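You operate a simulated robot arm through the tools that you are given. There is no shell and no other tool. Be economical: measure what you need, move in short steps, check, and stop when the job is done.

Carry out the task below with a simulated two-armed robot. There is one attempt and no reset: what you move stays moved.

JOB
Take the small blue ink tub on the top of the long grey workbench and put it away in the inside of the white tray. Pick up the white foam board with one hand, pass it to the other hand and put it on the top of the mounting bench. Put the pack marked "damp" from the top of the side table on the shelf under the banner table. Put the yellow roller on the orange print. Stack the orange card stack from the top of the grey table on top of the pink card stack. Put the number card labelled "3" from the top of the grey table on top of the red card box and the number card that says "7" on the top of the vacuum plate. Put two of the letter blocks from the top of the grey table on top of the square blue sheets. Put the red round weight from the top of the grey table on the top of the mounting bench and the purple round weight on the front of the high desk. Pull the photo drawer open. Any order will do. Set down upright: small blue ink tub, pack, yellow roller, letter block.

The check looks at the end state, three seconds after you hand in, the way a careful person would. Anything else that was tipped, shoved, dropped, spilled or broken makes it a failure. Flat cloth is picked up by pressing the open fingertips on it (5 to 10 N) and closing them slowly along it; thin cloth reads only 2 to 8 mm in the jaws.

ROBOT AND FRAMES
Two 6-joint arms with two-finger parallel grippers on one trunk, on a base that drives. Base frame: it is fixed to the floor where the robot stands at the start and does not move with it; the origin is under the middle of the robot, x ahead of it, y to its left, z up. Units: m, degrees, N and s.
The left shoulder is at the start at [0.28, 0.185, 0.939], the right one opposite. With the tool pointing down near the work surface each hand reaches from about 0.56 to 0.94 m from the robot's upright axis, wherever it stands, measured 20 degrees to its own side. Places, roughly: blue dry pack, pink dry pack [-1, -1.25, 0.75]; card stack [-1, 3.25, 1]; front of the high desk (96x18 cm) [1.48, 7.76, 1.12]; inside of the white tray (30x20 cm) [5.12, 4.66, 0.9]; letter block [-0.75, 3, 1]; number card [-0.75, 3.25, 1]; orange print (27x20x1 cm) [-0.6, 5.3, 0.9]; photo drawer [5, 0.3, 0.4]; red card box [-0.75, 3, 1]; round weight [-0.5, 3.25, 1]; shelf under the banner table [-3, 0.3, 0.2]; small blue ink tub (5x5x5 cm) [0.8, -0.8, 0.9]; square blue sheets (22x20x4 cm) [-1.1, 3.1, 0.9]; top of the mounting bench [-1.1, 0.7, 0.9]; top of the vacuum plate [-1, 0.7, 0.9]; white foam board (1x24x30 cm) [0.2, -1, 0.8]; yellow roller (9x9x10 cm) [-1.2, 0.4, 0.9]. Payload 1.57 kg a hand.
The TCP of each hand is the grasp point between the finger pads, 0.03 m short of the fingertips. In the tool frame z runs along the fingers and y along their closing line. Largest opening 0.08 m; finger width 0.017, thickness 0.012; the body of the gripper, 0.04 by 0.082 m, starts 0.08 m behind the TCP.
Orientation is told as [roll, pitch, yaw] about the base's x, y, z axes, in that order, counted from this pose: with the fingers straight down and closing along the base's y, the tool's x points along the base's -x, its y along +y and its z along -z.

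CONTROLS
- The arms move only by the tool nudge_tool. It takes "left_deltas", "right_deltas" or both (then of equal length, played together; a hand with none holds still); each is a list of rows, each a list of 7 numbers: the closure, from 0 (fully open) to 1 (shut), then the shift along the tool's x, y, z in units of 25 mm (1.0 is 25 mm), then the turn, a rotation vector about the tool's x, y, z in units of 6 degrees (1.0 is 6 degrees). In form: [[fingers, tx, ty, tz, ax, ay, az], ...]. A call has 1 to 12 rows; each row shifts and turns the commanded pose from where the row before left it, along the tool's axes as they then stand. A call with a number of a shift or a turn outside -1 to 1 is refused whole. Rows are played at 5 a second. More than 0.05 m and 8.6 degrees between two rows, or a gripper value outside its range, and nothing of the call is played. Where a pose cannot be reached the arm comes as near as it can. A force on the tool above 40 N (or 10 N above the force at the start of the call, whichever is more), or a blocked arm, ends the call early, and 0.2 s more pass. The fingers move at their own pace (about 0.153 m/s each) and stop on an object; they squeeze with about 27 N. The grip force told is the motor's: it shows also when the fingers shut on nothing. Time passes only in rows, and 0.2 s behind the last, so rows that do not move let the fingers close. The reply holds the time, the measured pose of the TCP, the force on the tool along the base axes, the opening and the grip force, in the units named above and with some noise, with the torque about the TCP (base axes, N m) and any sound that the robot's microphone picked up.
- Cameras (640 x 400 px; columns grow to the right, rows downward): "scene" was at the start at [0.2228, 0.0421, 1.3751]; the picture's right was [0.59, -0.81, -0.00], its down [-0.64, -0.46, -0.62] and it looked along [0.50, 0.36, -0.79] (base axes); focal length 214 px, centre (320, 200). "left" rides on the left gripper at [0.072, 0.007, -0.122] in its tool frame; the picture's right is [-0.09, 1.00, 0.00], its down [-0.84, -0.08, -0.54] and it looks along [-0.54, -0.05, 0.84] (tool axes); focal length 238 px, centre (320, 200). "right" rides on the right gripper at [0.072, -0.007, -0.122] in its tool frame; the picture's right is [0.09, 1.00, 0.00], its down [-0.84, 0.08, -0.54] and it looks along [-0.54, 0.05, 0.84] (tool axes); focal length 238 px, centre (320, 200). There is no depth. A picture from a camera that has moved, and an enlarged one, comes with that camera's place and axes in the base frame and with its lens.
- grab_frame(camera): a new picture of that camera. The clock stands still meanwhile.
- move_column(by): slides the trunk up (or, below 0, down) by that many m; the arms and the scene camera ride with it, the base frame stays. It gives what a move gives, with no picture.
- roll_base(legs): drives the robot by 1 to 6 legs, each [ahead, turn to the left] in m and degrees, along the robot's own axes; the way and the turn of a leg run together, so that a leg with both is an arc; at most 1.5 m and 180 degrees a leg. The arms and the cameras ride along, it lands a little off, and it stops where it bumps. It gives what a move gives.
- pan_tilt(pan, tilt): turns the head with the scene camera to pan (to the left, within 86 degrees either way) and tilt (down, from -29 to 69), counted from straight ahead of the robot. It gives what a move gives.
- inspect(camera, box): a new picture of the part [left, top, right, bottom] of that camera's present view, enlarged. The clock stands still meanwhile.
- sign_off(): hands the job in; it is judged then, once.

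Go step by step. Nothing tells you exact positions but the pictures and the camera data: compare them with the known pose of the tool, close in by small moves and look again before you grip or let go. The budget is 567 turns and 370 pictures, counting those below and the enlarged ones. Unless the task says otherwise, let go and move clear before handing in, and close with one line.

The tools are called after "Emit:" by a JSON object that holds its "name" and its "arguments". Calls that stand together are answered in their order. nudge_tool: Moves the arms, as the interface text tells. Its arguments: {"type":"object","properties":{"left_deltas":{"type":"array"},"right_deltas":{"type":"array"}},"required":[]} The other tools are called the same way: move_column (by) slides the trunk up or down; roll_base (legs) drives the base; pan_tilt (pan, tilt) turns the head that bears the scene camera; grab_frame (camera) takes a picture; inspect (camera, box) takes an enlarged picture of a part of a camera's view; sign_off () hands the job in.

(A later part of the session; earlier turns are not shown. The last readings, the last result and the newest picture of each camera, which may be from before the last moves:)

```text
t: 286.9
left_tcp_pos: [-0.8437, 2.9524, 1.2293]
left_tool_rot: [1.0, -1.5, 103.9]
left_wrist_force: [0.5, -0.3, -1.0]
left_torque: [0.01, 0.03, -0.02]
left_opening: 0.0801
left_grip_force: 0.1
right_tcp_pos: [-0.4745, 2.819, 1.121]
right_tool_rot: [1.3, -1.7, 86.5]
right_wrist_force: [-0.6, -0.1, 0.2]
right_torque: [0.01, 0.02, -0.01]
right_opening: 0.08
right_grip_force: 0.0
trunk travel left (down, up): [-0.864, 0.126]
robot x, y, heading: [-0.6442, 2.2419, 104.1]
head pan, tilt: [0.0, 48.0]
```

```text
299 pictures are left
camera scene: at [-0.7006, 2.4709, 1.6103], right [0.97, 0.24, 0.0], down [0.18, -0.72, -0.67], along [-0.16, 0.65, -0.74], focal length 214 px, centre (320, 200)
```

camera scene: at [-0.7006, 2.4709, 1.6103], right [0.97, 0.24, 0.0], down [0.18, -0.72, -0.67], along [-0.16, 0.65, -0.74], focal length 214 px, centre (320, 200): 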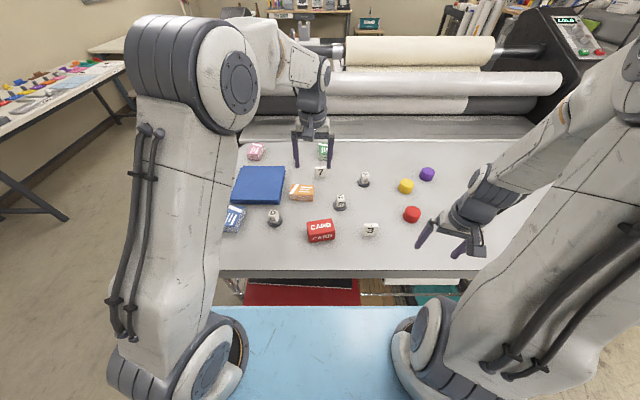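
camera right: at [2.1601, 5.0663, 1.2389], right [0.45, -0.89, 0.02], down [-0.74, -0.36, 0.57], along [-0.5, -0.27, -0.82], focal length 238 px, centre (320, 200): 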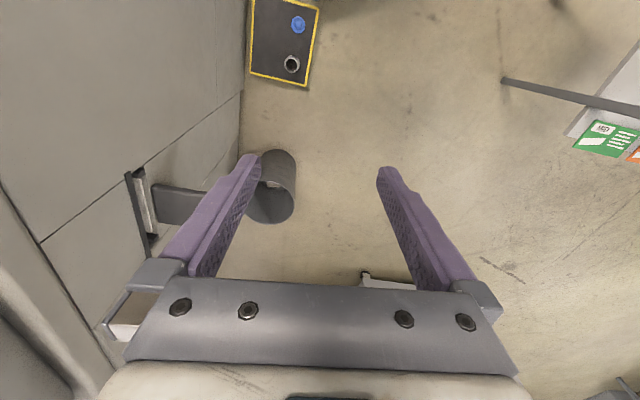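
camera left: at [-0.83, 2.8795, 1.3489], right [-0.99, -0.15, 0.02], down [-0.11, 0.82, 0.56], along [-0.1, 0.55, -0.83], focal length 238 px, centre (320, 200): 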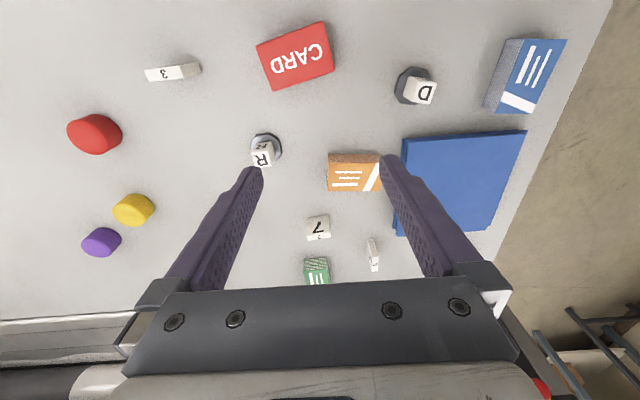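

Emit:
{"name": "inspect", "arguments": {"camera": "left", "box": [130, 10, 450, 210]}}

Emit:
{"name": "inspect", "arguments": {"camera": "scene", "box": [215, 130, 455, 280]}}

```text
2.00 times, centred on (290, 110) of left
camera zoom: at [-0.83, 2.8795, 1.3489], right [-0.99, -0.15, 0.02], down [-0.11, 0.82, 0.56], along [-0.1, 0.55, -0.83], focal length 477 px, centre (380, 380)
```

zoom: 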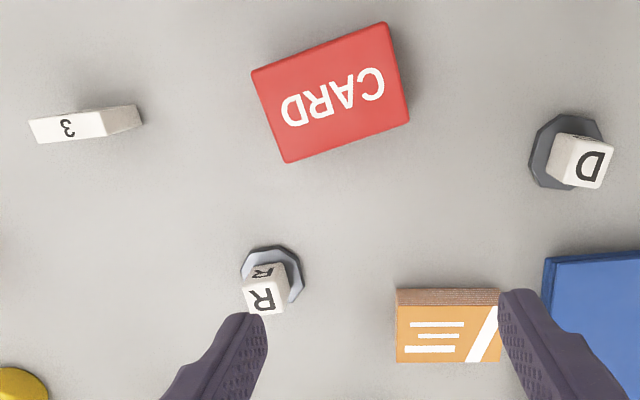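

```text
2.67 times, centred on (335, 205) of scene
camera zoom: at [-0.7006, 2.4709, 1.6103], right [0.97, 0.24, 0.0], down [0.18, -0.72, -0.67], along [-0.16, 0.65, -0.74], focal length 572 px, centre (280, 187)
```

zoom: 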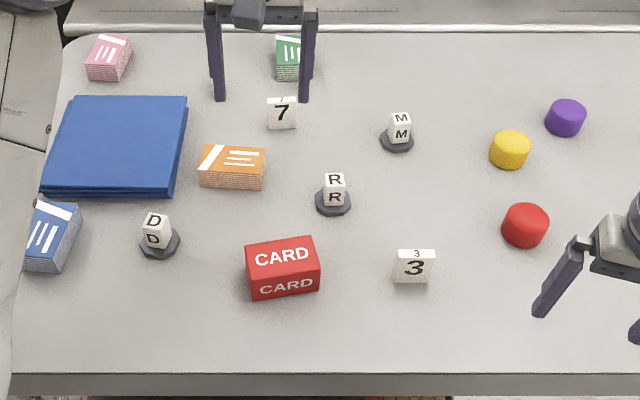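

Use the left hand for "3" (gripping its ends along the table direction), then set it on the card box. Move above it first.

Emit:
{"name": "nudge_tool", "arguments": {"left_deltas": [[0, 0.29, -0.91, 0.5, 0, 0, 0], [0, 0.29, -0.91, 0.5, 0, 0, 0], [0, 0.29, -0.91, 0.5, 0, 0, 0], [0, 0.29, -0.91, 0.5, 0, 0, 0], [0, 0.29, -0.91, 0.5, 0, 0, 0], [0, 0.29, -0.91, 0.5, 0, 0, 0], [0, 0.29, -0.91, 0.5, 0, 0, 0], [0, 0.29, -0.91, 0.5, 0, 0, 0]]}}

Emit:
{"name": "grab_frame", "arguments": {"camera": "left"}}

```text
t: 288.7
left_tcp_pos: [-0.6532, 2.9409, 1.1246]
left_tool_rot: [1.0, -1.5, 103.9]
left_wrist_force: [-0.2, 0.1, -0.4]
left_torque: [-0.03, -0.04, -0.01]
left_opening: 0.0799
left_grip_force: 0.0
right_tcp_pos: [-0.4745, 2.8179, 1.1201]
right_tool_rot: [1.3, -1.6, 86.5]
right_wrist_force: [0.1, -0.4, -0.2]
right_torque: [0.0, 0.03, 0.02]
right_opening: 0.0799
right_grip_force: 0.0
trunk travel left (down, up): [-0.864, 0.126]
robot x, y, heading: [-0.6422, 2.2445, 104.0]
head pan, tilt: [0.0, 48.0]
```

```text
296 pictures are left
camera left: at [-0.6393, 2.8682, 1.245], right [-0.99, -0.15, 0.02], down [-0.11, 0.82, 0.56], along [-0.1, 0.55, -0.83], focal length 238 px, centre (320, 200)
```

left: 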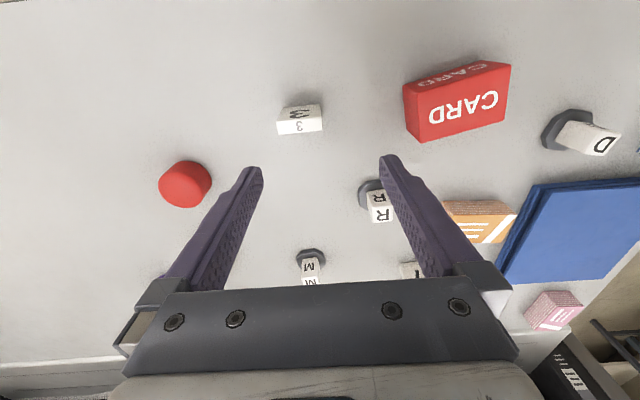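

Emit:
{"name": "nudge_tool", "arguments": {"left_deltas": [[0, 0, -0.75, 0.6, 0, 0, -1], [0, 0, 0, 0.6, 0, 0, -1], [0, 0, 0, 0.8, 0, 0, 0]]}}

Emit:
{"name": "grab_frame", "arguments": {"camera": "left"}}

```text
t: 289.5
left_tcp_pos: [-0.6375, 2.9463, 1.075]
left_tool_rot: [0.6, -1.7, 115.9]
left_wrist_force: [0.3, 1.0, -0.4]
left_torque: [0.02, 0.02, -0.01]
left_opening: 0.0801
left_grip_force: 0.0
right_tcp_pos: [-0.474, 2.8171, 1.1201]
right_tool_rot: [1.2, -1.7, 86.5]
right_wrist_force: [0.4, 0.0, 0.6]
right_torque: [-0.01, 0.01, 0.03]
right_opening: 0.08
right_grip_force: 0.1
trunk travel left (down, up): [-0.864, 0.126]
robot x, y, heading: [-0.6446, 2.243, 104.2]
head pan, tilt: [0.0, 48.0]
```

```text
295 pictures are left
camera left: at [-0.61, 2.8783, 1.1948], right [-0.93, -0.35, 0.01], down [-0.29, 0.77, 0.57], along [-0.21, 0.52, -0.82], focal length 238 px, centre (320, 200)
```

left: 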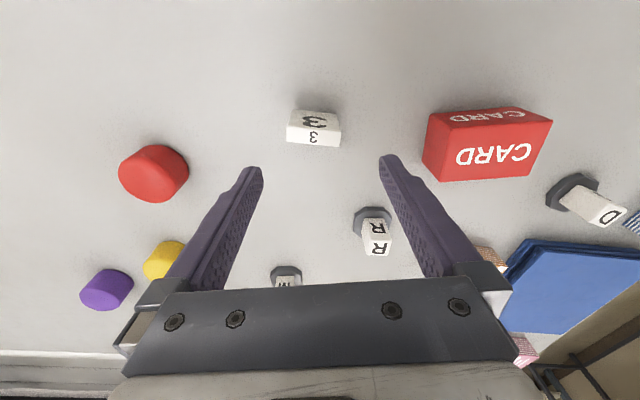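

Emit:
{"name": "nudge_tool", "arguments": {"left_deltas": [[0, -0.3, 0, 0.8, 0, 0, 0.6], [0, 0, 0, 0.8, 0, 0, 0.5]]}}

Emit:
{"name": "grab_frame", "arguments": {"camera": "left"}}

```text
t: 290.1
left_tcp_pos: [-0.6405, 2.9565, 1.0345]
left_tool_rot: [0.8, -1.6, 109.3]
left_wrist_force: [0.0, 0.1, 1.1]
left_torque: [0.03, 0.02, -0.01]
left_opening: 0.08
left_grip_force: 0.0
right_tcp_pos: [-0.4732, 2.8184, 1.1194]
right_tool_rot: [1.3, -1.7, 86.6]
right_wrist_force: [0.5, -0.1, 0.8]
right_torque: [0.03, 0.02, 0.03]
right_opening: 0.0802
right_grip_force: 0.1
trunk travel left (down, up): [-0.864, 0.126]
robot x, y, heading: [-0.6431, 2.2414, 104.2]
head pan, tilt: [0.0, 48.0]
```

```text
294 pictures are left
camera left: at [-0.6216, 2.885, 1.1541], right [-0.97, -0.24, 0.02], down [-0.19, 0.8, 0.56], along [-0.15, 0.54, -0.83], focal length 238 px, centre (320, 200)
```

left: 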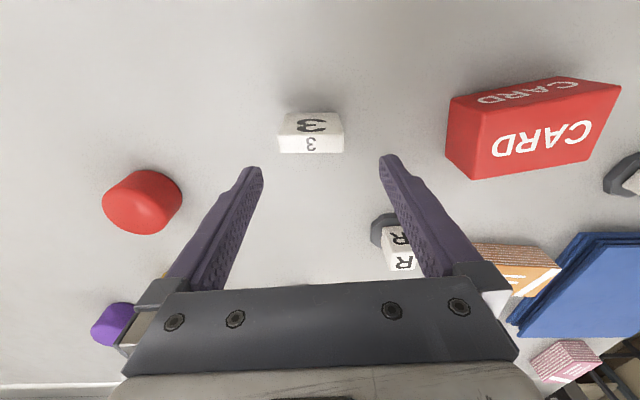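

Emit:
{"name": "nudge_tool", "arguments": {"left_deltas": [[0, -0.3, -0.25, 0.8, 0, 0, 0], [0, 0, 0, 0.8, 0, 0, 0]]}}

Emit:
{"name": "grab_frame", "arguments": {"camera": "left"}}

Emit:
{"name": "inspect", "arguments": {"camera": "scene", "box": [280, 150, 440, 250]}}

```text
t: 290.7
left_tcp_pos: [-0.6365, 2.9663, 0.9931]
left_tool_rot: [0.9, -1.5, 109.3]
left_wrist_force: [-0.6, 0.1, 0.6]
left_torque: [-0.01, -0.02, 0.03]
left_opening: 0.0801
left_grip_force: 0.0
right_tcp_pos: [-0.4736, 2.8176, 1.1202]
right_tool_rot: [1.3, -1.8, 86.5]
right_wrist_force: [-0.7, 0.1, -0.4]
right_torque: [0.03, -0.01, 0.04]
right_opening: 0.0797
right_grip_force: 0.0
trunk travel left (down, up): [-0.864, 0.126]
robot x, y, heading: [-0.6443, 2.2432, 104.1]
head pan, tilt: [0.0, 48.0]
```

```text
293 pictures are left
camera left: at [-0.6189, 2.8952, 1.1143], right [-0.97, -0.24, 0.02], down [-0.19, 0.8, 0.56], along [-0.15, 0.54, -0.83], focal length 238 px, centre (320, 200)
```

left: 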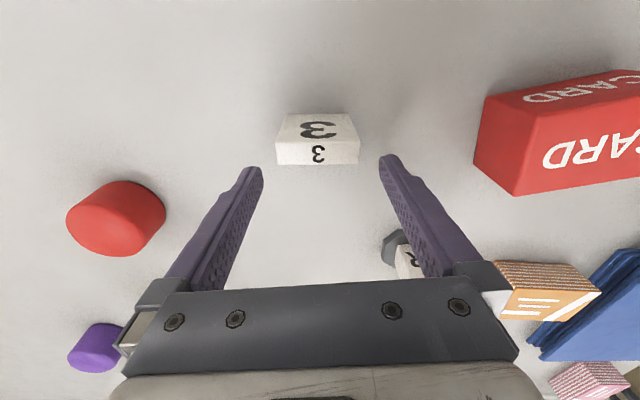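

```text
4.00 times, centred on (360, 200) of scene
camera zoom: at [-0.7004, 2.4711, 1.6103], right [0.97, 0.24, 0.0], down [0.18, -0.72, -0.67], along [-0.16, 0.65, -0.74], focal length 858 px, centre (160, 200)
```

zoom: 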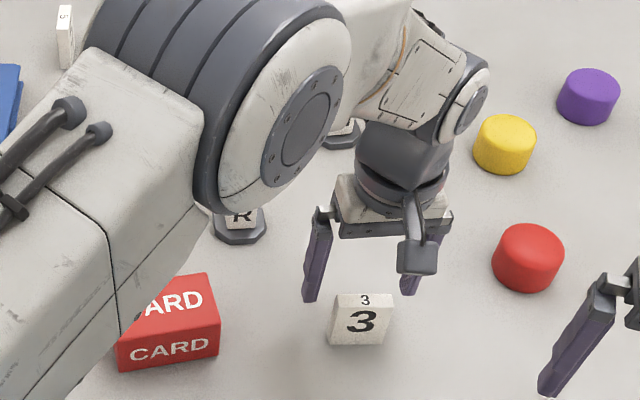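

Aligned. Descend onto the card, watching force.

Emit:
{"name": "nudge_tool", "arguments": {"left_deltas": [[0, 0, 0, 0.8, 0, 0, 0], [0, 0, 0, 0.8, 0, 0, 0], [0, 0, 0, 0.4, 0, 0, 0]]}}

Emit:
{"name": "grab_frame", "arguments": {"camera": "left"}}

```text
t: 291.6
left_tcp_pos: [-0.6366, 2.9685, 0.9496]
left_tool_rot: [0.3, -1.9, 109.3]
left_wrist_force: [-4.3, -8.5, 18.2]
left_torque: [-0.15, -0.62, -0.35]
left_opening: 0.0742
left_grip_force: 0.0
right_tcp_pos: [-0.4738, 2.8164, 1.1212]
right_tool_rot: [1.3, -1.8, 86.6]
right_wrist_force: [1.0, -0.7, -0.5]
right_torque: [0.04, 0.03, 0.01]
right_opening: 0.08
right_grip_force: 0.1
trunk travel left (down, up): [-0.864, 0.126]
robot x, y, heading: [-0.6473, 2.2425, 104.3]
head pan, tilt: [0.0, 48.0]
stopped in row 3 (left hand): the force on the tool passed its limit at 45 N (the readings are from after the stop); the commanded pose is now the measured one
```

```text
291 pictures are left
camera left: at [-0.6184, 2.8967, 1.0704], right [-0.97, -0.24, 0.01], down [-0.19, 0.8, 0.57], along [-0.14, 0.55, -0.82], focal length 238 px, centre (320, 200)
```

left: 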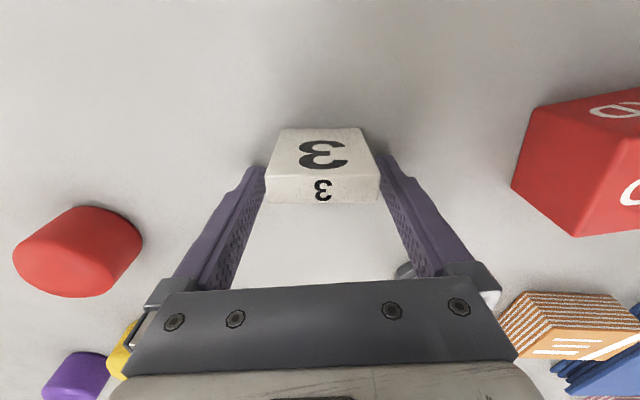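

Fingers straddle the card at the table surface. Raise a little and close.

Emit:
{"name": "nudge_tool", "arguments": {"left_deltas": [[0, 0, 0, -0.25, 0, 0, 0], [0.3, 0, 0, 0, 0, 0, 0], [1, 0, 0, 0, 0, 0, 0], [1, 0, 0, 0, 0, 0, 0], [1, 0, 0, 0, 0, 0, 0]]}}

Emit:
{"name": "nudge_tool", "arguments": {"left_deltas": [[1, 0, 0, -0.3, 0, 0, 0], [1, 0, 0, -0.5, 0, 0, 0], [1, 0, 0, -0.8, 0, 0, 0], [1, 0, 0, -0.8, 0, 0, 0], [1, 0, 0, -0.8, 0, 0, 0]]}}

Emit:
{"name": "grab_frame", "arguments": {"camera": "left"}}

```text
t: 292.8
left_tcp_pos: [-0.6388, 2.9696, 0.9536]
left_tool_rot: [0.4, -1.8, 109.3]
left_wrist_force: [-0.2, 0.6, -0.9]
left_torque: [0.01, -0.01, -0.04]
left_opening: 0.0001
left_grip_force: 20.9
right_tcp_pos: [-0.475, 2.8186, 1.1202]
right_tool_rot: [1.3, -1.7, 86.6]
right_wrist_force: [-1.0, 0.6, 0.0]
right_torque: [0.0, 0.01, -0.02]
right_opening: 0.0801
right_grip_force: 0.0
trunk travel left (down, up): [-0.864, 0.126]
robot x, y, heading: [-0.6444, 2.2386, 104.2]
head pan, tilt: [0.0, 48.0]
```

```text
t: 294.0
left_tcp_pos: [-0.6371, 2.9694, 1.0334]
left_tool_rot: [0.3, -1.8, 109.3]
left_wrist_force: [-0.3, -0.4, -0.6]
left_torque: [0.0, 0.01, 0.03]
left_opening: 0.0001
left_grip_force: 21.2
right_tcp_pos: [-0.4746, 2.8179, 1.1206]
right_tool_rot: [1.4, -1.7, 86.5]
right_wrist_force: [0.0, 0.1, 0.4]
right_torque: [0.0, 0.0, 0.02]
right_opening: 0.0799
right_grip_force: 0.1
trunk travel left (down, up): [-0.864, 0.126]
robot x, y, heading: [-0.6435, 2.2472, 103.9]
head pan, tilt: [0.0, 48.0]
```

```text
290 pictures are left
camera left: at [-0.6174, 2.8965, 1.1531], right [-0.97, -0.24, 0.01], down [-0.19, 0.8, 0.57], along [-0.15, 0.55, -0.82], focal length 238 px, centre (320, 200)
```

left: 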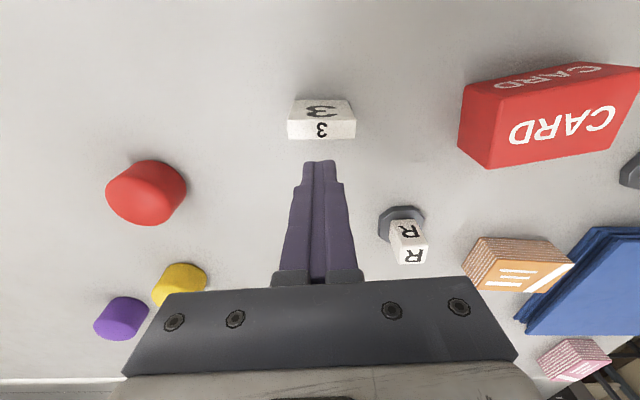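

Missed: the card is ~18 mm nearer to me (top at z≈0.98, y≈2.951). Correct and retry.

Emit:
{"name": "nudge_tool", "arguments": {"left_deltas": [[0, 0, 0, 0, 0, 0, 0], [0, 0.72, 0.1, 0, 0, 0, 0], [0, 0, 0, 0, 0, 0, 0]]}}

Emit:
{"name": "grab_frame", "arguments": {"camera": "left"}}

```text
t: 294.8
left_tcp_pos: [-0.6324, 2.9495, 1.0324]
left_tool_rot: [0.4, -1.9, 109.4]
left_wrist_force: [0.9, 0.1, 0.2]
left_torque: [0.04, -0.01, 0.01]
left_opening: 0.0803
left_grip_force: 0.0
right_tcp_pos: [-0.4739, 2.8181, 1.1203]
right_tool_rot: [1.3, -1.7, 86.6]
right_wrist_force: [-0.5, -0.2, 0.0]
right_torque: [0.02, 0.0, -0.01]
right_opening: 0.0799
right_grip_force: 0.0
trunk travel left (down, up): [-0.864, 0.126]
robot x, y, heading: [-0.6417, 2.2426, 104.1]
head pan, tilt: [0.0, 48.0]
```

```text
289 pictures are left
camera left: at [-0.614, 2.8779, 1.1527], right [-0.97, -0.24, 0.01], down [-0.19, 0.8, 0.57], along [-0.15, 0.55, -0.82], focal length 238 px, centre (320, 200)
```

left: 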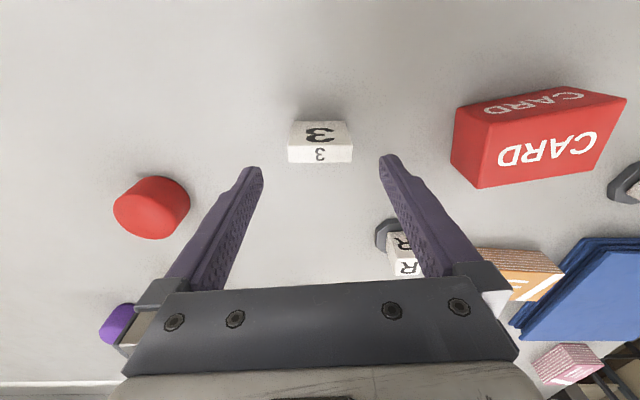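

Emit:
{"name": "nudge_tool", "arguments": {"left_deltas": [[0, 0, 0.05, 1, 0, 0, 0], [0, 0, 0, 1, 0, 0, 0], [0, 0, 0, 0.9, 0, 0, 0], [0.3, 0, 0, 0, 0, 0, 0], [1, 0, 0, 0, 0, 0, 0], [1, 0, 0, 0, 0, 0, 0], [1, 0, 0, 0, 0, 0, 0]]}}

```text
t: 296.4
left_tcp_pos: [-0.6345, 2.9516, 0.961]
left_tool_rot: [0.3, -1.9, 109.3]
left_wrist_force: [1.2, 0.8, 0.8]
left_torque: [0.03, -0.09, 0.03]
left_opening: 0.05
left_grip_force: 26.7
right_tcp_pos: [-0.4747, 2.8186, 1.121]
right_tool_rot: [1.3, -1.7, 86.5]
right_wrist_force: [0.2, 0.1, 0.1]
right_torque: [0.01, -0.02, 0.02]
right_opening: 0.0799
right_grip_force: 0.0
trunk travel left (down, up): [-0.864, 0.126]
robot x, y, heading: [-0.6447, 2.2356, 104.1]
head pan, tilt: [0.0, 48.0]
```

Gripped "3" (50 mm). Lift and carry to above the red card box (-0.815,2.907).

Emit:
{"name": "nudge_tool", "arguments": {"left_deltas": [[1, 0, 0, -0.4, 0, 0, 0], [1, 0, 0, -0.8, 0, 0, 0], [1, 0, 0, -1, 0, 0, 0], [1, 0, 0, -1, 0, 0, 0], [1, -0.1, 0.93, -0.6, 0, 0, 0], [1, -0.1, 0.93, 0, 0, 0, 0], [1, -0.1, 0.93, 0, 0, 0, 0], [1, -0.1, 0.93, 0, 0, 0, 0], [1, -0.1, 0.93, 0, 0, 0, 0], [1, -0.1, 0.93, 0, 0, 0, 0], [1, -0.1, 0.93, 0, 0, 0, 0], [1, 0, 0.89, 0, 0, 0, 0]]}}

Emit:
{"name": "nudge_tool", "arguments": {"left_deltas": [[1, 0, 0, 0.5, 0, 0, -1], [1, 0, 0, 0.5, 0, 0, -0.9]]}}

Emit:
{"name": "grab_frame", "arguments": {"camera": "left"}}

Emit:
{"name": "inspect", "arguments": {"camera": "scene", "box": [240, 150, 400, 250]}}

```text
t: 299.0
left_tcp_pos: [-0.8117, 2.9025, 1.0579]
left_tool_rot: [0.4, -1.9, 109.3]
left_wrist_force: [-0.1, 0.5, -0.8]
left_torque: [0.02, 0.01, -0.01]
left_opening: 0.05
left_grip_force: 27.2
right_tcp_pos: [-0.4735, 2.8179, 1.1206]
right_tool_rot: [1.3, -1.7, 86.6]
right_wrist_force: [-0.3, 0.7, 0.3]
right_torque: [0.01, -0.05, 0.02]
right_opening: 0.08
right_grip_force: 0.1
trunk travel left (down, up): [-0.864, 0.126]
robot x, y, heading: [-0.6437, 2.2407, 104.0]
head pan, tilt: [0.0, 48.0]
```

```text
t: 299.6
left_tcp_pos: [-0.8135, 2.904, 1.032]
left_tool_rot: [0.0, -1.9, 120.8]
left_wrist_force: [0.9, -0.1, -0.4]
left_torque: [0.01, -0.01, -0.02]
left_opening: 0.0499
left_grip_force: 27.1
right_tcp_pos: [-0.4739, 2.818, 1.1194]
right_tool_rot: [1.3, -1.8, 86.6]
right_wrist_force: [0.5, -0.6, 0.0]
right_torque: [-0.03, 0.02, -0.02]
right_opening: 0.0801
right_grip_force: 0.1
trunk travel left (down, up): [-0.864, 0.126]
robot x, y, heading: [-0.647, 2.2407, 104.1]
head pan, tilt: [0.0, 48.0]
```

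```text
288 pictures are left
camera left: at [-0.7808, 2.8369, 1.1517], right [-0.9, -0.43, 0.0], down [-0.35, 0.74, 0.57], along [-0.25, 0.51, -0.82], focal length 238 px, centre (320, 200)
```

left: 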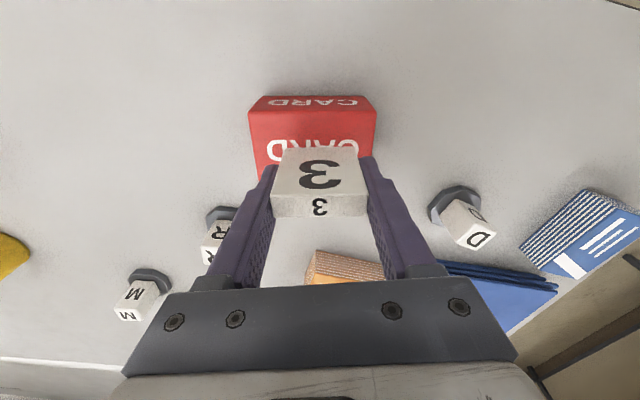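

```text
4.00 times, centred on (320, 200) of scene
camera zoom: at [-0.7005, 2.4709, 1.6103], right [0.97, 0.24, 0.0], down [0.18, -0.72, -0.67], along [-0.16, 0.65, -0.74], focal length 858 px, centre (320, 200)
```

zoom: 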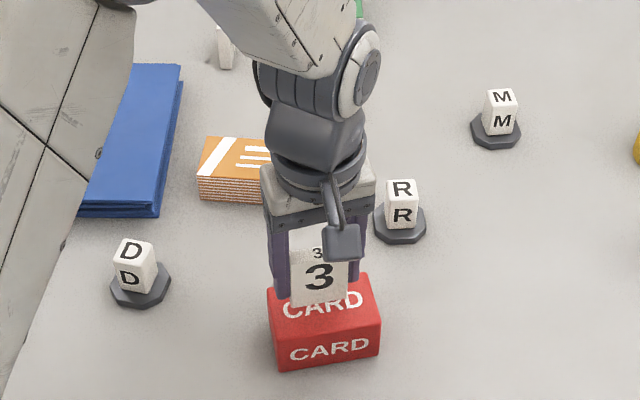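

Aligned over the box. Lower until contact.

Emit:
{"name": "nudge_tool", "arguments": {"left_deltas": [[1, 0, 0, 0.4, 0, 0, 0], [1, 0, 0, 0.2, 0, 0, 0], [1, 0, 0, 0.15, 0, 0, 0]]}}

Emit:
{"name": "inspect", "arguments": {"camera": "scene", "box": [280, 170, 360, 250]}}

```text
t: 300.4
left_tcp_pos: [-0.8142, 2.9052, 1.0162]
left_tool_rot: [0.0, -2.0, 120.7]
left_wrist_force: [0.8, -2.9, 14.0]
left_torque: [-0.19, -0.09, -0.04]
left_opening: 0.0498
left_grip_force: 27.3
right_tcp_pos: [-0.4736, 2.8179, 1.1212]
right_tool_rot: [1.3, -1.8, 86.6]
right_wrist_force: [0.4, -0.7, -0.1]
right_torque: [0.0, 0.02, -0.02]
right_opening: 0.0801
right_grip_force: 0.0
trunk travel left (down, up): [-0.864, 0.126]
robot x, y, heading: [-0.6415, 2.2383, 104.1]
head pan, tilt: [0.0, 48.0]
```

```text
5.00 times, centred on (320, 210) of scene
camera zoom: at [-0.7003, 2.4701, 1.6108], right [0.97, 0.24, 0.0], down [0.18, -0.72, -0.67], along [-0.16, 0.65, -0.74], focal length 1072 px, centre (320, 150)
```

zoom: 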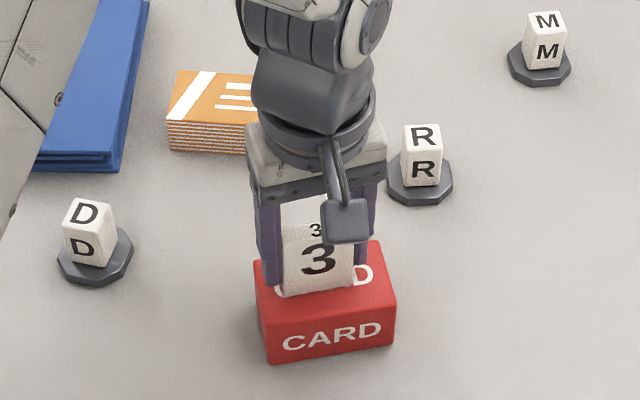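

Card rests on the box (14 N). Release and rise.

Emit:
{"name": "nudge_tool", "arguments": {"left_deltas": [[0.8, 0, 0, -0.05, 0, 0, 0], [0.3, 0, 0, 0, 0, 0, 0], [0.1, 0, 0, 0, 0, 0, 0], [0, 0, 0, -0.4, 0, 0, 0], [0, 0, 0, -0.8, 0, 0, 0], [0, 0, 0, -1, 0, 0, 0], [0, 0, 0, -1, 0, 0, 0]]}}

Emit:
{"name": "grab_frame", "arguments": {"camera": "left"}}

```text
t: 302.0
left_tcp_pos: [-0.8136, 2.901, 1.0943]
left_tool_rot: [0.0, -1.9, 120.7]
left_wrist_force: [0.0, -0.4, 0.5]
left_torque: [0.0, -0.01, 0.0]
left_opening: 0.0799
left_grip_force: 0.1
right_tcp_pos: [-0.4741, 2.8169, 1.12]
right_tool_rot: [1.3, -1.8, 86.6]
right_wrist_force: [1.1, -0.1, 0.2]
right_torque: [0.02, 0.03, 0.02]
right_opening: 0.0799
right_grip_force: 0.0
trunk travel left (down, up): [-0.864, 0.126]
robot x, y, heading: [-0.6457, 2.2401, 104.2]
head pan, tilt: [0.0, 48.0]
```

```text
285 pictures are left
camera left: at [-0.7807, 2.8347, 1.2155], right [-0.9, -0.43, 0.0], down [-0.35, 0.74, 0.57], along [-0.25, 0.51, -0.82], focal length 238 px, centre (320, 200)
```

left: 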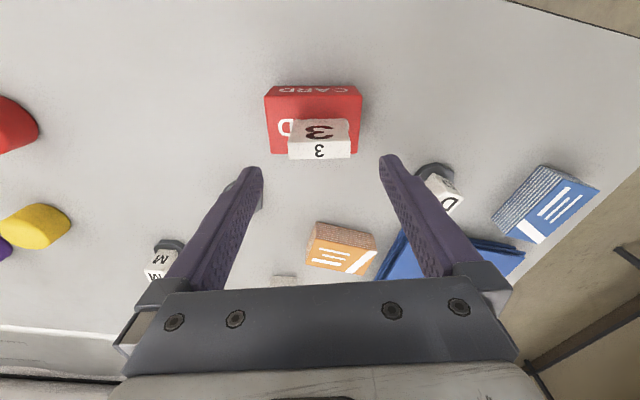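

"3" stands on the red box. Next the letter blocks. I reposition the base slightly left so the blue sheets are within comfortable reach.

Emit:
{"name": "roll_base", "arguments": {"legs": [[0, 60], [0.13, 0], [0, -60]]}}

Emit:
{"name": "grab_frame", "arguments": {"camera": "left"}}

```text
t: 308.6
left_tcp_pos: [-0.9277, 2.9424, 1.0947]
left_tool_rot: [0.0, -1.9, 119.9]
left_wrist_force: [0.2, -0.1, 1.1]
left_torque: [-0.01, -0.01, 0.02]
left_opening: 0.0798
left_grip_force: 0.0
right_tcp_pos: [-0.59, 2.8533, 1.1196]
right_tool_rot: [1.3, -1.7, 85.6]
right_wrist_force: [-0.1, 0.4, -0.4]
right_torque: [-0.03, 0.02, 0.02]
right_opening: 0.0801
right_grip_force: 0.1
trunk travel left (down, up): [-0.864, 0.126]
robot x, y, heading: [-0.77, 2.2804, 103.2]
head pan, tilt: [0.0, 48.0]
```

```text
284 pictures are left
camera left: at [-0.8964, 2.8748, 1.2153], right [-0.91, -0.42, 0.0], down [-0.34, 0.75, 0.57], along [-0.24, 0.52, -0.82], focal length 238 px, centre (320, 200)
```

left: 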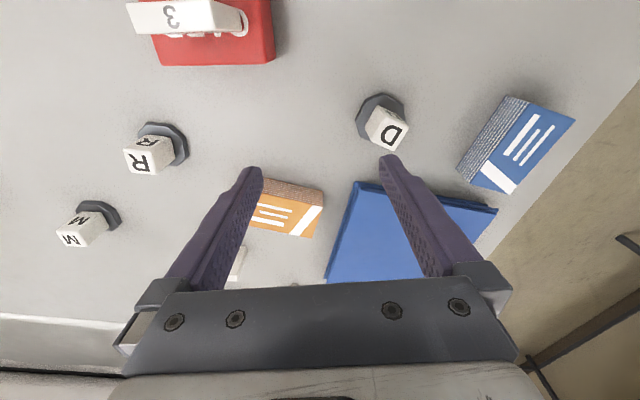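

Emit:
{"name": "nudge_tool", "arguments": {"left_deltas": [[0, -0.2, 0.97, 0.4, 0, 0, 0], [0, -0.2, 0.97, 0.4, 0, 0, 0], [0, -0.2, 0.96, 0.4, 0, 0, 0]]}}

Emit:
{"name": "grab_frame", "arguments": {"camera": "left"}}

```text
t: 309.4
left_tcp_pos: [-0.9977, 2.9208, 1.0663]
left_tool_rot: [0.0, -1.9, 119.9]
left_wrist_force: [-0.8, 0.5, -0.1]
left_torque: [0.01, -0.03, -0.01]
left_opening: 0.08
left_grip_force: 0.1
right_tcp_pos: [-0.5907, 2.8541, 1.1193]
right_tool_rot: [1.3, -1.7, 85.7]
right_wrist_force: [0.2, -0.1, -0.6]
right_torque: [0.03, 0.01, 0.0]
right_opening: 0.08
right_grip_force: 0.0
trunk travel left (down, up): [-0.864, 0.126]
robot x, y, heading: [-0.7672, 2.2764, 103.3]
head pan, tilt: [0.0, 48.0]
```

```text
283 pictures are left
camera left: at [-0.9669, 2.8535, 1.1865], right [-0.91, -0.42, 0.0], down [-0.34, 0.75, 0.57], along [-0.24, 0.52, -0.82], focal length 238 px, centre (320, 200)
```

left: 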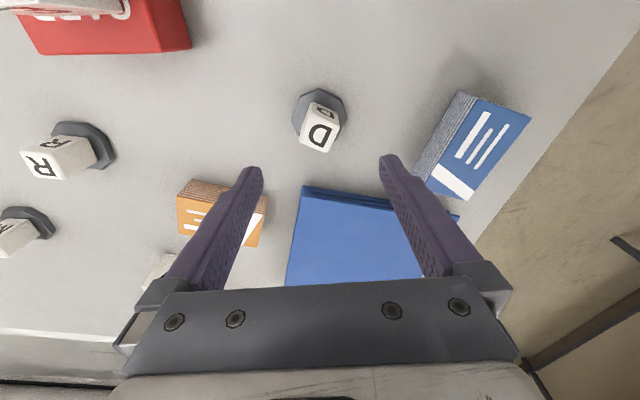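

Emit:
{"name": "nudge_tool", "arguments": {"left_deltas": [[0, -0.2, 0, 0.7, 0, 0, 0.9], [0, 0, 0, 0.7, 0, 0, 0.8], [0, 0, 0, 0.8, 0, 0, 0.8]]}}

Emit:
{"name": "grab_frame", "arguments": {"camera": "left"}}

```text
t: 310.1
left_tcp_pos: [-1.0016, 2.9272, 1.0114]
left_tool_rot: [0.5, -1.9, 104.7]
left_wrist_force: [0.7, -0.2, 0.3]
left_torque: [0.01, 0.02, -0.01]
left_opening: 0.08
left_grip_force: 0.1
right_tcp_pos: [-0.5916, 2.8537, 1.1205]
right_tool_rot: [1.4, -1.7, 85.7]
right_wrist_force: [-0.6, 0.3, -0.5]
right_torque: [0.01, 0.03, -0.01]
right_opening: 0.0802
right_grip_force: 0.1
trunk travel left (down, up): [-0.864, 0.126]
robot x, y, heading: [-0.7716, 2.2779, 103.3]
head pan, tilt: [0.0, 48.0]
```

```text
282 pictures are left
camera left: at [-0.9887, 2.8536, 1.1309], right [-0.99, -0.17, 0.01], down [-0.13, 0.81, 0.57], along [-0.1, 0.56, -0.82], focal length 238 px, centre (320, 200)
```

left: 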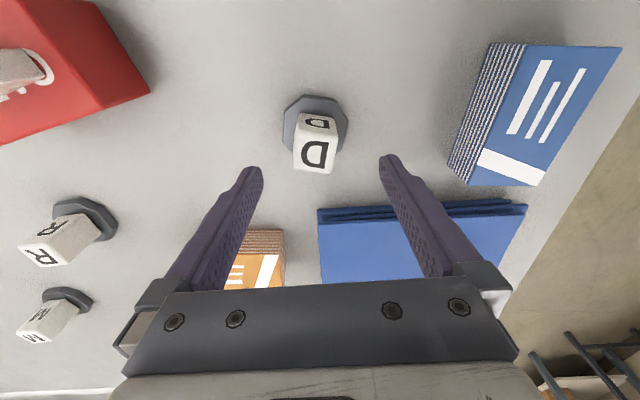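

Emit:
{"name": "nudge_tool", "arguments": {"left_deltas": [[0, 0.15, -0.1, 0.9, 0, 0, 0], [0, 0, 0, 0.85, 0, 0, 0], [0.4, 0, 0, 0, 0, 0, 0], [1, 0, 0, 0, 0, 0, 0], [1, 0, 0, 0, 0, 0, 0], [1, 0, 0, 0, 0, 0, 0]]}}

Emit:
{"name": "grab_frame", "arguments": {"camera": "left"}}

```text
t: 311.6
left_tcp_pos: [-0.9984, 2.9263, 0.9674]
left_tool_rot: [0.4, -1.9, 105.0]
left_wrist_force: [0.9, 0.7, 3.3]
left_torque: [0.14, -0.22, -0.03]
left_opening: 0.0298
left_grip_force: 27.3
right_tcp_pos: [-0.5906, 2.8529, 1.1206]
right_tool_rot: [1.4, -1.6, 85.7]
right_wrist_force: [0.0, 0.6, 0.4]
right_torque: [0.03, 0.0, -0.04]
right_opening: 0.0802
right_grip_force: 0.0
trunk travel left (down, up): [-0.864, 0.126]
robot x, y, heading: [-0.7703, 2.2772, 103.3]
head pan, tilt: [0.0, 48.0]
```

```text
281 pictures are left
camera left: at [-0.9851, 2.8519, 1.0873], right [-0.99, -0.17, 0.01], down [-0.13, 0.81, 0.57], along [-0.1, 0.56, -0.82], focal length 238 px, centre (320, 200)
```

left: 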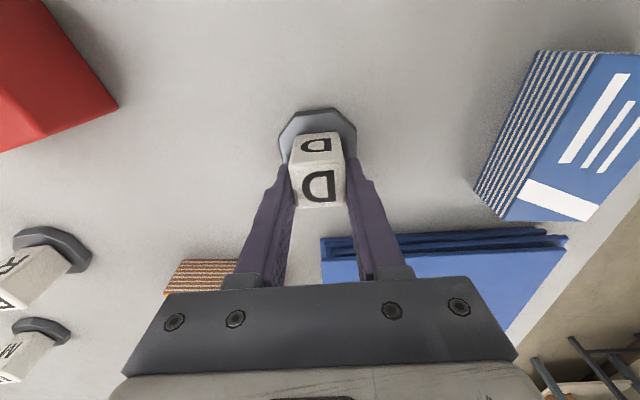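

Gripped D. Lift and carry over the blue sheets.

Emit:
{"name": "nudge_tool", "arguments": {"left_deltas": [[1, 0, 0, -0.4, 0, 0, 0], [1, 0, 0, -0.8, 0, 0, 0], [1, 0, 0, -1, 0, 0, 0], [1, 0, 0, -1, 0, 0, 0], [1, 0, 0, -0.6, 0, 0, 0], [1, -0.85, 0.25, 0, 0, 0, 0], [1, -0.85, 0.25, 0, 0, 0, 0], [1, -0.85, 0.25, 0, 0, 0, 0], [1, -0.85, 0.25, 0, 0, 0, 0], [1, -0.85, 0.25, 0, 0, 0, 0], [1, -0.85, 0.25, 0, 0, 0, 0]]}}

Emit:
{"name": "grab_frame", "arguments": {"camera": "left"}}

Emit:
{"name": "grab_frame", "arguments": {"camera": "scene"}}

```text
t: 313.9
left_tcp_pos: [-1.0686, 3.0358, 1.0678]
left_tool_rot: [0.5, -1.7, 104.8]
left_wrist_force: [-0.1, 0.4, -3.6]
left_torque: [0.03, 0.01, -0.01]
left_opening: 0.0298
left_grip_force: 27.0
right_tcp_pos: [-0.5896, 2.8532, 1.1197]
right_tool_rot: [1.2, -1.8, 85.7]
right_wrist_force: [-0.3, 0.7, 0.0]
right_torque: [0.0, 0.01, -0.02]
right_opening: 0.0801
right_grip_force: 0.0
trunk travel left (down, up): [-0.864, 0.126]
robot x, y, heading: [-0.772, 2.2766, 103.0]
head pan, tilt: [0.0, 48.0]
```

```text
280 pictures are left
camera left: at [-1.0542, 2.9619, 1.1869], right [-0.99, -0.17, 0.01], down [-0.13, 0.81, 0.57], along [-0.1, 0.56, -0.82], focal length 238 px, centre (320, 200)
```

left: 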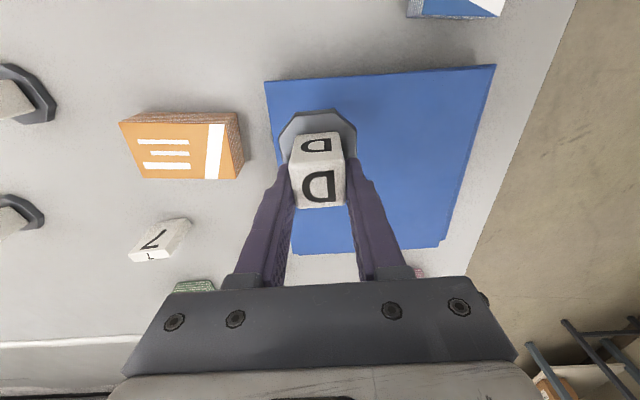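

```text
279 pictures are left
camera scene: at [-0.8218, 2.5099, 1.6102], right [0.97, 0.23, 0.0], down [0.17, -0.72, -0.67], along [-0.15, 0.65, -0.74], focal length 214 px, centre (320, 200)
```

scene: 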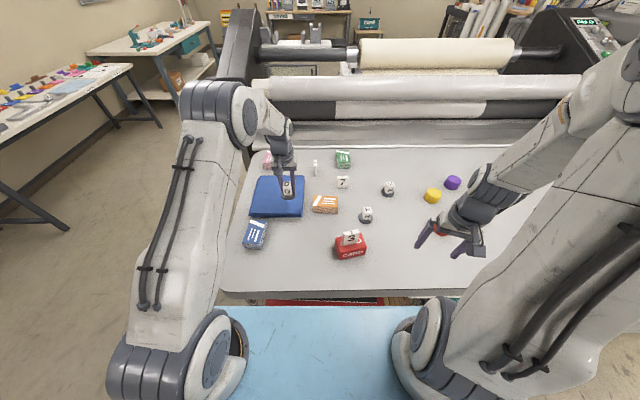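

Emit:
{"name": "nudge_tool", "arguments": {"left_deltas": [[1, 0, 0, 0.9, 0, 0, 0], [1, 0, 0, 0.9, 0, 0, 0], [1, 0, 0, 0.25, 0, 0, 0], [1, 0, 0, 0.2, 0, 0, 0]]}}

```text
t: 314.9
left_tcp_pos: [-1.0695, 3.0363, 1.0103]
left_tool_rot: [0.6, -1.7, 104.9]
left_wrist_force: [0.3, -0.3, -4.3]
left_torque: [0.01, 0.03, 0.01]
left_opening: 0.0297
left_grip_force: 27.2
right_tcp_pos: [-0.5901, 2.8526, 1.1208]
right_tool_rot: [1.4, -1.8, 85.6]
right_wrist_force: [-0.7, 0.1, -0.3]
right_torque: [0.02, 0.04, 0.01]
right_opening: 0.0799
right_grip_force: 0.0
trunk travel left (down, up): [-0.864, 0.126]
robot x, y, heading: [-0.768, 2.2795, 103.2]
head pan, tilt: [0.0, 48.0]
```

Emit:
{"name": "nudge_tool", "arguments": {"left_deltas": [[1, 0, 0, 0.15, 0, 0, 0], [1, 0, 0, 0.15, 0, 0, 0]]}}

Emit:
{"name": "grab_frame", "arguments": {"camera": "left"}}

```text
t: 315.6
left_tcp_pos: [-1.0684, 3.037, 1.0034]
left_tool_rot: [0.5, -1.8, 105.0]
left_wrist_force: [-0.3, 0.3, -3.4]
left_torque: [0.02, 0.01, -0.03]
left_opening: 0.0298
left_grip_force: 27.4
right_tcp_pos: [-0.5902, 2.8527, 1.1211]
right_tool_rot: [1.3, -1.8, 85.8]
right_wrist_force: [0.0, 0.2, -0.4]
right_torque: [-0.02, 0.06, 0.0]
right_opening: 0.08
right_grip_force: 0.1
trunk travel left (down, up): [-0.864, 0.126]
robot x, y, heading: [-0.7696, 2.2744, 103.0]
head pan, tilt: [0.0, 48.0]
```

```text
278 pictures are left
camera left: at [-1.0546, 2.9637, 1.1227], right [-0.99, -0.17, 0.01], down [-0.13, 0.81, 0.57], along [-0.1, 0.56, -0.82], focal length 238 px, centre (320, 200)
```

left: 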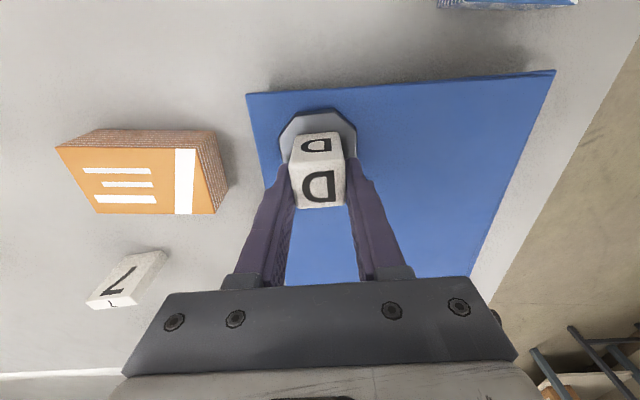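

Emit:
{"name": "nudge_tool", "arguments": {"left_deltas": [[1, 0, 0, 0.2, 0, 0, 0], [1, 0, 0, 0.2, 0, 0, 0], [1, 0, 0, 0.2, 0, 0, 0]]}}

```text
t: 316.4
left_tcp_pos: [-1.069, 3.0402, 0.9942]
left_tool_rot: [0.5, -2.5, 104.8]
left_wrist_force: [-0.8, -2.2, 15.3]
left_torque: [-0.43, -0.48, -0.12]
left_opening: 0.0299
left_grip_force: 27.1
right_tcp_pos: [-0.5893, 2.8526, 1.1211]
right_tool_rot: [1.3, -1.7, 85.7]
right_wrist_force: [0.0, -0.5, -0.3]
right_torque: [0.05, 0.0, 0.01]
right_opening: 0.08
right_grip_force: 0.0
trunk travel left (down, up): [-0.864, 0.126]
robot x, y, heading: [-0.7679, 2.282, 103.2]
head pan, tilt: [0.0, 48.0]
stopped in row 3 (left hand): the force on the tool passed its limit at 42 N (the readings are from after the stop); the commanded pose is now the measured one
```

Contact. Release and rise.

Emit:
{"name": "nudge_tool", "arguments": {"left_deltas": [[1, 0, 0, -0.08, 0, 0, 0], [0.6, 0, 0, 0, 0, 0, 0], [0.3, 0, 0, 0, 0, 0, 0], [0.3, 0, 0, 0, 0, 0, 0], [0.3, 0, 0, -0.5, 0, 0, 0], [0.3, 0, 0, -1, 0, 0, 0], [0, 0, 0, -1, 0, 0, 0], [0, 0, 0, -1, 0, 0, 0]]}}

Emit:
{"name": "grab_frame", "arguments": {"camera": "left"}}

```text
t: 318.2
left_tcp_pos: [-1.0686, 3.0367, 1.0814]
left_tool_rot: [0.3, -2.4, 104.9]
left_wrist_force: [0.0, -0.5, -0.1]
left_torque: [0.02, 0.0, 0.01]
left_opening: 0.0799
left_grip_force: 0.1
right_tcp_pos: [-0.5891, 2.8527, 1.1204]
right_tool_rot: [1.3, -1.7, 85.7]
right_wrist_force: [0.3, 0.7, 0.5]
right_torque: [0.02, -0.01, -0.01]
right_opening: 0.08
right_grip_force: 0.2
trunk travel left (down, up): [-0.864, 0.126]
robot x, y, heading: [-0.7674, 2.2771, 103.4]
head pan, tilt: [0.0, 48.0]
```

```text
277 pictures are left
camera left: at [-1.054, 2.9628, 1.2011], right [-0.99, -0.17, 0.01], down [-0.13, 0.81, 0.57], along [-0.1, 0.56, -0.82], focal length 238 px, centre (320, 200)
```

left: 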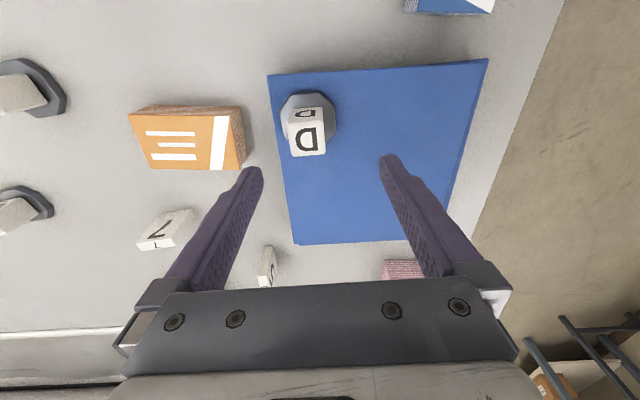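

D is upright on the sheets. Next block R: move the left hand above it (levelling the tool).

Emit:
{"name": "nudge_tool", "arguments": {"left_deltas": [[0, 0.17, -1, 0, 0, 0.4, 0], [0, 0.17, -1, 0, 0, 0, 0], [0, 0.17, -1, 0, 0, 0, 0], [0, 0.17, -1, 0, 0, 0, 0], [0, 0.17, -1, 0, 0, 0, 0], [0, 0.17, -1, 0, 0, 0, 0], [0, 0.17, -1, 0, 0, 0, 0], [0, 0.17, -1, 0, 0, 0, 0], [0, 0.17, -1, 0, 0, 0, 0], [0, 0.17, -1, 0, 0, 0, 0], [0, 0.17, -1, 0, 0, 0, 0], [0, 0.17, -1, 0, 0, 0, 0]]}}

Emit:
{"name": "grab_frame", "arguments": {"camera": "left"}}

```text
t: 320.8
left_tcp_pos: [-0.7646, 3.0662, 1.0807]
left_tool_rot: [0.4, 0.0, 104.9]
left_wrist_force: [-0.2, 0.3, -0.1]
left_torque: [-0.02, 0.0, 0.01]
left_opening: 0.0801
left_grip_force: 0.1
right_tcp_pos: [-0.5916, 2.8533, 1.1207]
right_tool_rot: [1.3, -1.7, 85.7]
right_wrist_force: [-0.1, -0.9, 0.8]
right_torque: [-0.02, 0.01, -0.01]
right_opening: 0.0798
right_grip_force: 0.0
trunk travel left (down, up): [-0.864, 0.126]
robot x, y, heading: [-0.7699, 2.2797, 103.4]
head pan, tilt: [0.0, 48.0]
```

```text
276 pictures are left
camera left: at [-0.7518, 2.9962, 1.2033], right [-0.99, -0.17, 0.01], down [-0.14, 0.83, 0.54], along [-0.1, 0.53, -0.84], focal length 238 px, centre (320, 200)
```

left: 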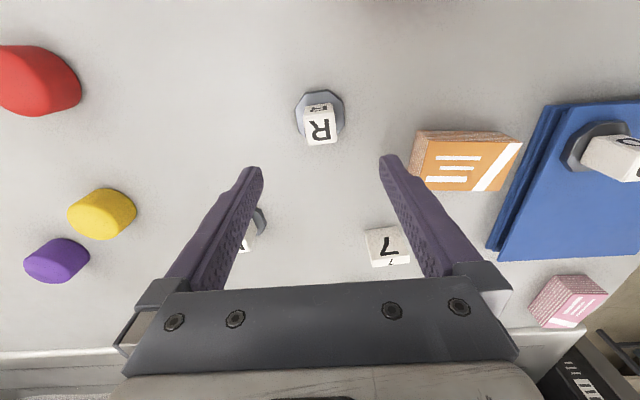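

Emit:
{"name": "nudge_tool", "arguments": {"left_deltas": [[0, 0.15, 0.05, 0.9, 0, 0, -0.8], [0, 0, 0, 0.9, 0, 0, -0.7], [0, 0, 0, 0.7, 0, 0, 0]]}}

Emit:
{"name": "grab_frame", "arguments": {"camera": "left"}}

```text
t: 321.6
left_tcp_pos: [-0.7643, 3.0611, 1.0173]
left_tool_rot: [0.4, 0.0, 113.9]
left_wrist_force: [0.7, 0.0, 0.1]
left_torque: [-0.02, 0.05, 0.0]
left_opening: 0.0801
left_grip_force: 0.0
right_tcp_pos: [-0.5909, 2.8536, 1.1207]
right_tool_rot: [1.3, -1.7, 85.7]
right_wrist_force: [0.5, -1.3, -0.2]
right_torque: [-0.01, 0.0, 0.01]
right_opening: 0.0802
right_grip_force: 0.0
trunk travel left (down, up): [-0.864, 0.126]
robot x, y, heading: [-0.7701, 2.2761, 103.5]
head pan, tilt: [0.0, 48.0]
```

```text
275 pictures are left
camera left: at [-0.7414, 2.9952, 1.1403], right [-0.95, -0.32, 0.01], down [-0.27, 0.8, 0.54], along [-0.18, 0.51, -0.84], focal length 238 px, centre (320, 200)
```

left: 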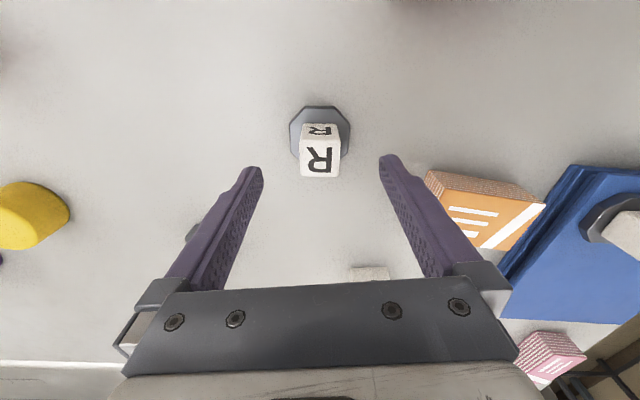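

Emit:
{"name": "nudge_tool", "arguments": {"left_deltas": [[0, -0.2, 0, 1, 0, 0, 0], [0, 0, 0, 0.95, 0, 0, 0], [0.4, 0, 0, 0, 0, 0, 0], [1, 0, 0, 0, 0, 0, 0], [1, 0, 0, 0, 0, 0, 0], [1, 0, 0, 0, 0, 0, 0]]}}

```text
t: 323.0
left_tcp_pos: [-0.768, 3.0659, 0.9703]
left_tool_rot: [0.5, 0.0, 113.9]
left_wrist_force: [1.4, -0.2, 0.7]
left_torque: [0.02, -0.13, -0.02]
left_opening: 0.03
left_grip_force: 27.4
right_tcp_pos: [-0.5901, 2.853, 1.1196]
right_tool_rot: [1.3, -1.7, 85.6]
right_wrist_force: [-0.9, 0.4, 0.0]
right_torque: [0.03, 0.02, -0.02]
right_opening: 0.0799
right_grip_force: 0.0
trunk travel left (down, up): [-0.864, 0.126]
robot x, y, heading: [-0.7647, 2.277, 103.2]
head pan, tilt: [0.0, 48.0]
```

Gripped R. Lift above D's height and carry to the left half of the sheets.

Emit:
{"name": "nudge_tool", "arguments": {"left_deltas": [[1, 0, 0, -0.4, 0, 0, 0], [1, 0, 0, -0.8, 0, 0, 0], [1, 0, 0, -1, 0, 0, 0], [1, 0, 0, -1, 0, 0, 0], [1, 0, 0, -1, 0, 0, 0], [1, 0, 0, -1, 0, 0, 0], [1, -0.4, 0.87, -0.4, 0, 0, 0], [1, -0.4, 0.87, 0, 0, 0, 0], [1, -0.4, 0.87, 0, 0, 0, 0], [1, -0.4, 0.87, 0, 0, 0, 0], [1, -0.4, 0.87, 0, 0, 0, 0], [1, -0.4, 0.87, 0, 0, 0, 0]]}}

Emit:
{"name": "nudge_tool", "arguments": {"left_deltas": [[1, -0.4, 0.87, 0, 0, 0, 0], [1, -0.4, 0.87, 0, 0, 0, 0], [1, -0.4, 0.87, 0, 0, 0, 0], [1, -0.4, 0.87, 0, 0, 0, 0], [1, -0.4, 0.87, 0, 0, 0, 0], [1, -0.4, 0.87, 0, 0, 0, 0], [1, -0.4, 0.87, 0, 0, 0, 0], [1, -0.4, 0.87, 0, 0, 0, 0], [1, -0.4, 0.87, 0, 0, 0, 0], [1, -0.3, 0.87, 0, 0, 0, 0]]}}

Emit:
{"name": "grab_frame", "arguments": {"camera": "left"}}

```text
t: 325.6
left_tcp_pos: [-0.9108, 3.0688, 1.1085]
left_tool_rot: [0.4, 0.0, 113.9]
left_wrist_force: [-0.2, 0.8, -5.1]
left_torque: [0.03, -0.02, 0.01]
left_opening: 0.0298
left_grip_force: 26.9
right_tcp_pos: [-0.5907, 2.8531, 1.1195]
right_tool_rot: [1.2, -1.7, 85.7]
right_wrist_force: [0.2, -0.1, -0.1]
right_torque: [-0.01, -0.01, -0.01]
right_opening: 0.08
right_grip_force: 0.0
trunk travel left (down, up): [-0.864, 0.126]
robot x, y, heading: [-0.7694, 2.2794, 103.0]
head pan, tilt: [0.0, 48.0]
```

```text
t: 327.8
left_tcp_pos: [-1.1504, 3.0689, 1.1126]
left_tool_rot: [0.5, 0.0, 114.0]
left_wrist_force: [-1.2, -0.2, -3.9]
left_torque: [0.04, -0.01, -0.02]
left_opening: 0.0299
left_grip_force: 27.6
right_tcp_pos: [-0.5914, 2.853, 1.1191]
right_tool_rot: [1.3, -1.7, 85.8]
right_wrist_force: [-0.1, -0.1, 0.2]
right_torque: [0.0, -0.02, 0.0]
right_opening: 0.08
right_grip_force: 0.1
trunk travel left (down, up): [-0.864, 0.126]
robot x, y, heading: [-0.7658, 2.2804, 103.2]
head pan, tilt: [0.0, 48.0]
```

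```text
274 pictures are left
camera left: at [-1.1269, 3.0025, 1.2345], right [-0.95, -0.32, 0.01], down [-0.26, 0.8, 0.54], along [-0.18, 0.51, -0.84], focal length 238 px, centre (320, 200)
```

left: 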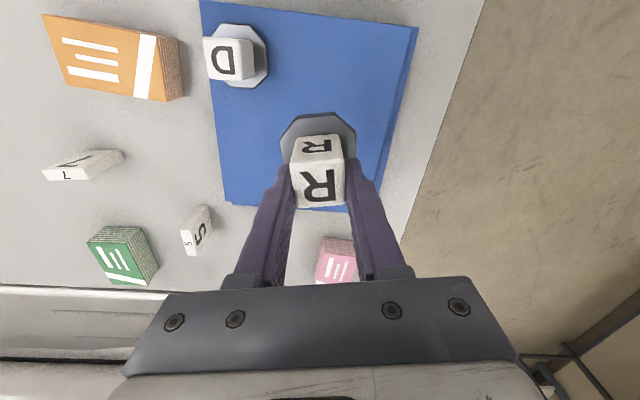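

Emit:
{"name": "nudge_tool", "arguments": {"left_deltas": [[1, 0, 0, 1, 0, 0, 0], [1, 0, 0, 1, 0, 0, 0], [1, 0, 0, 1, 0, 0, 0], [1, 0, 0, 0.8, 0, 0, 0], [1, 0, 0, 0.3, 0, 0, 0], [1, 0, 0, 0.2, 0, 0, 0], [1, 0, 0, 0.15, 0, 0, 0]]}}

```text
t: 329.4
left_tcp_pos: [-1.149, 3.0682, 1.0037]
left_tool_rot: [0.6, -0.3, 113.9]
left_wrist_force: [1.0, -5.1, 18.6]
left_torque: [-0.09, -0.53, -0.16]
left_opening: 0.0295
left_grip_force: 27.4
right_tcp_pos: [-0.5904, 2.8521, 1.1213]
right_tool_rot: [1.5, -1.7, 85.6]
right_wrist_force: [-0.5, 0.1, 0.4]
right_torque: [-0.02, 0.01, -0.01]
right_opening: 0.0801
right_grip_force: 0.1
trunk travel left (down, up): [-0.864, 0.126]
robot x, y, heading: [-0.7683, 2.2784, 103.2]
head pan, tilt: [0.0, 48.0]
```

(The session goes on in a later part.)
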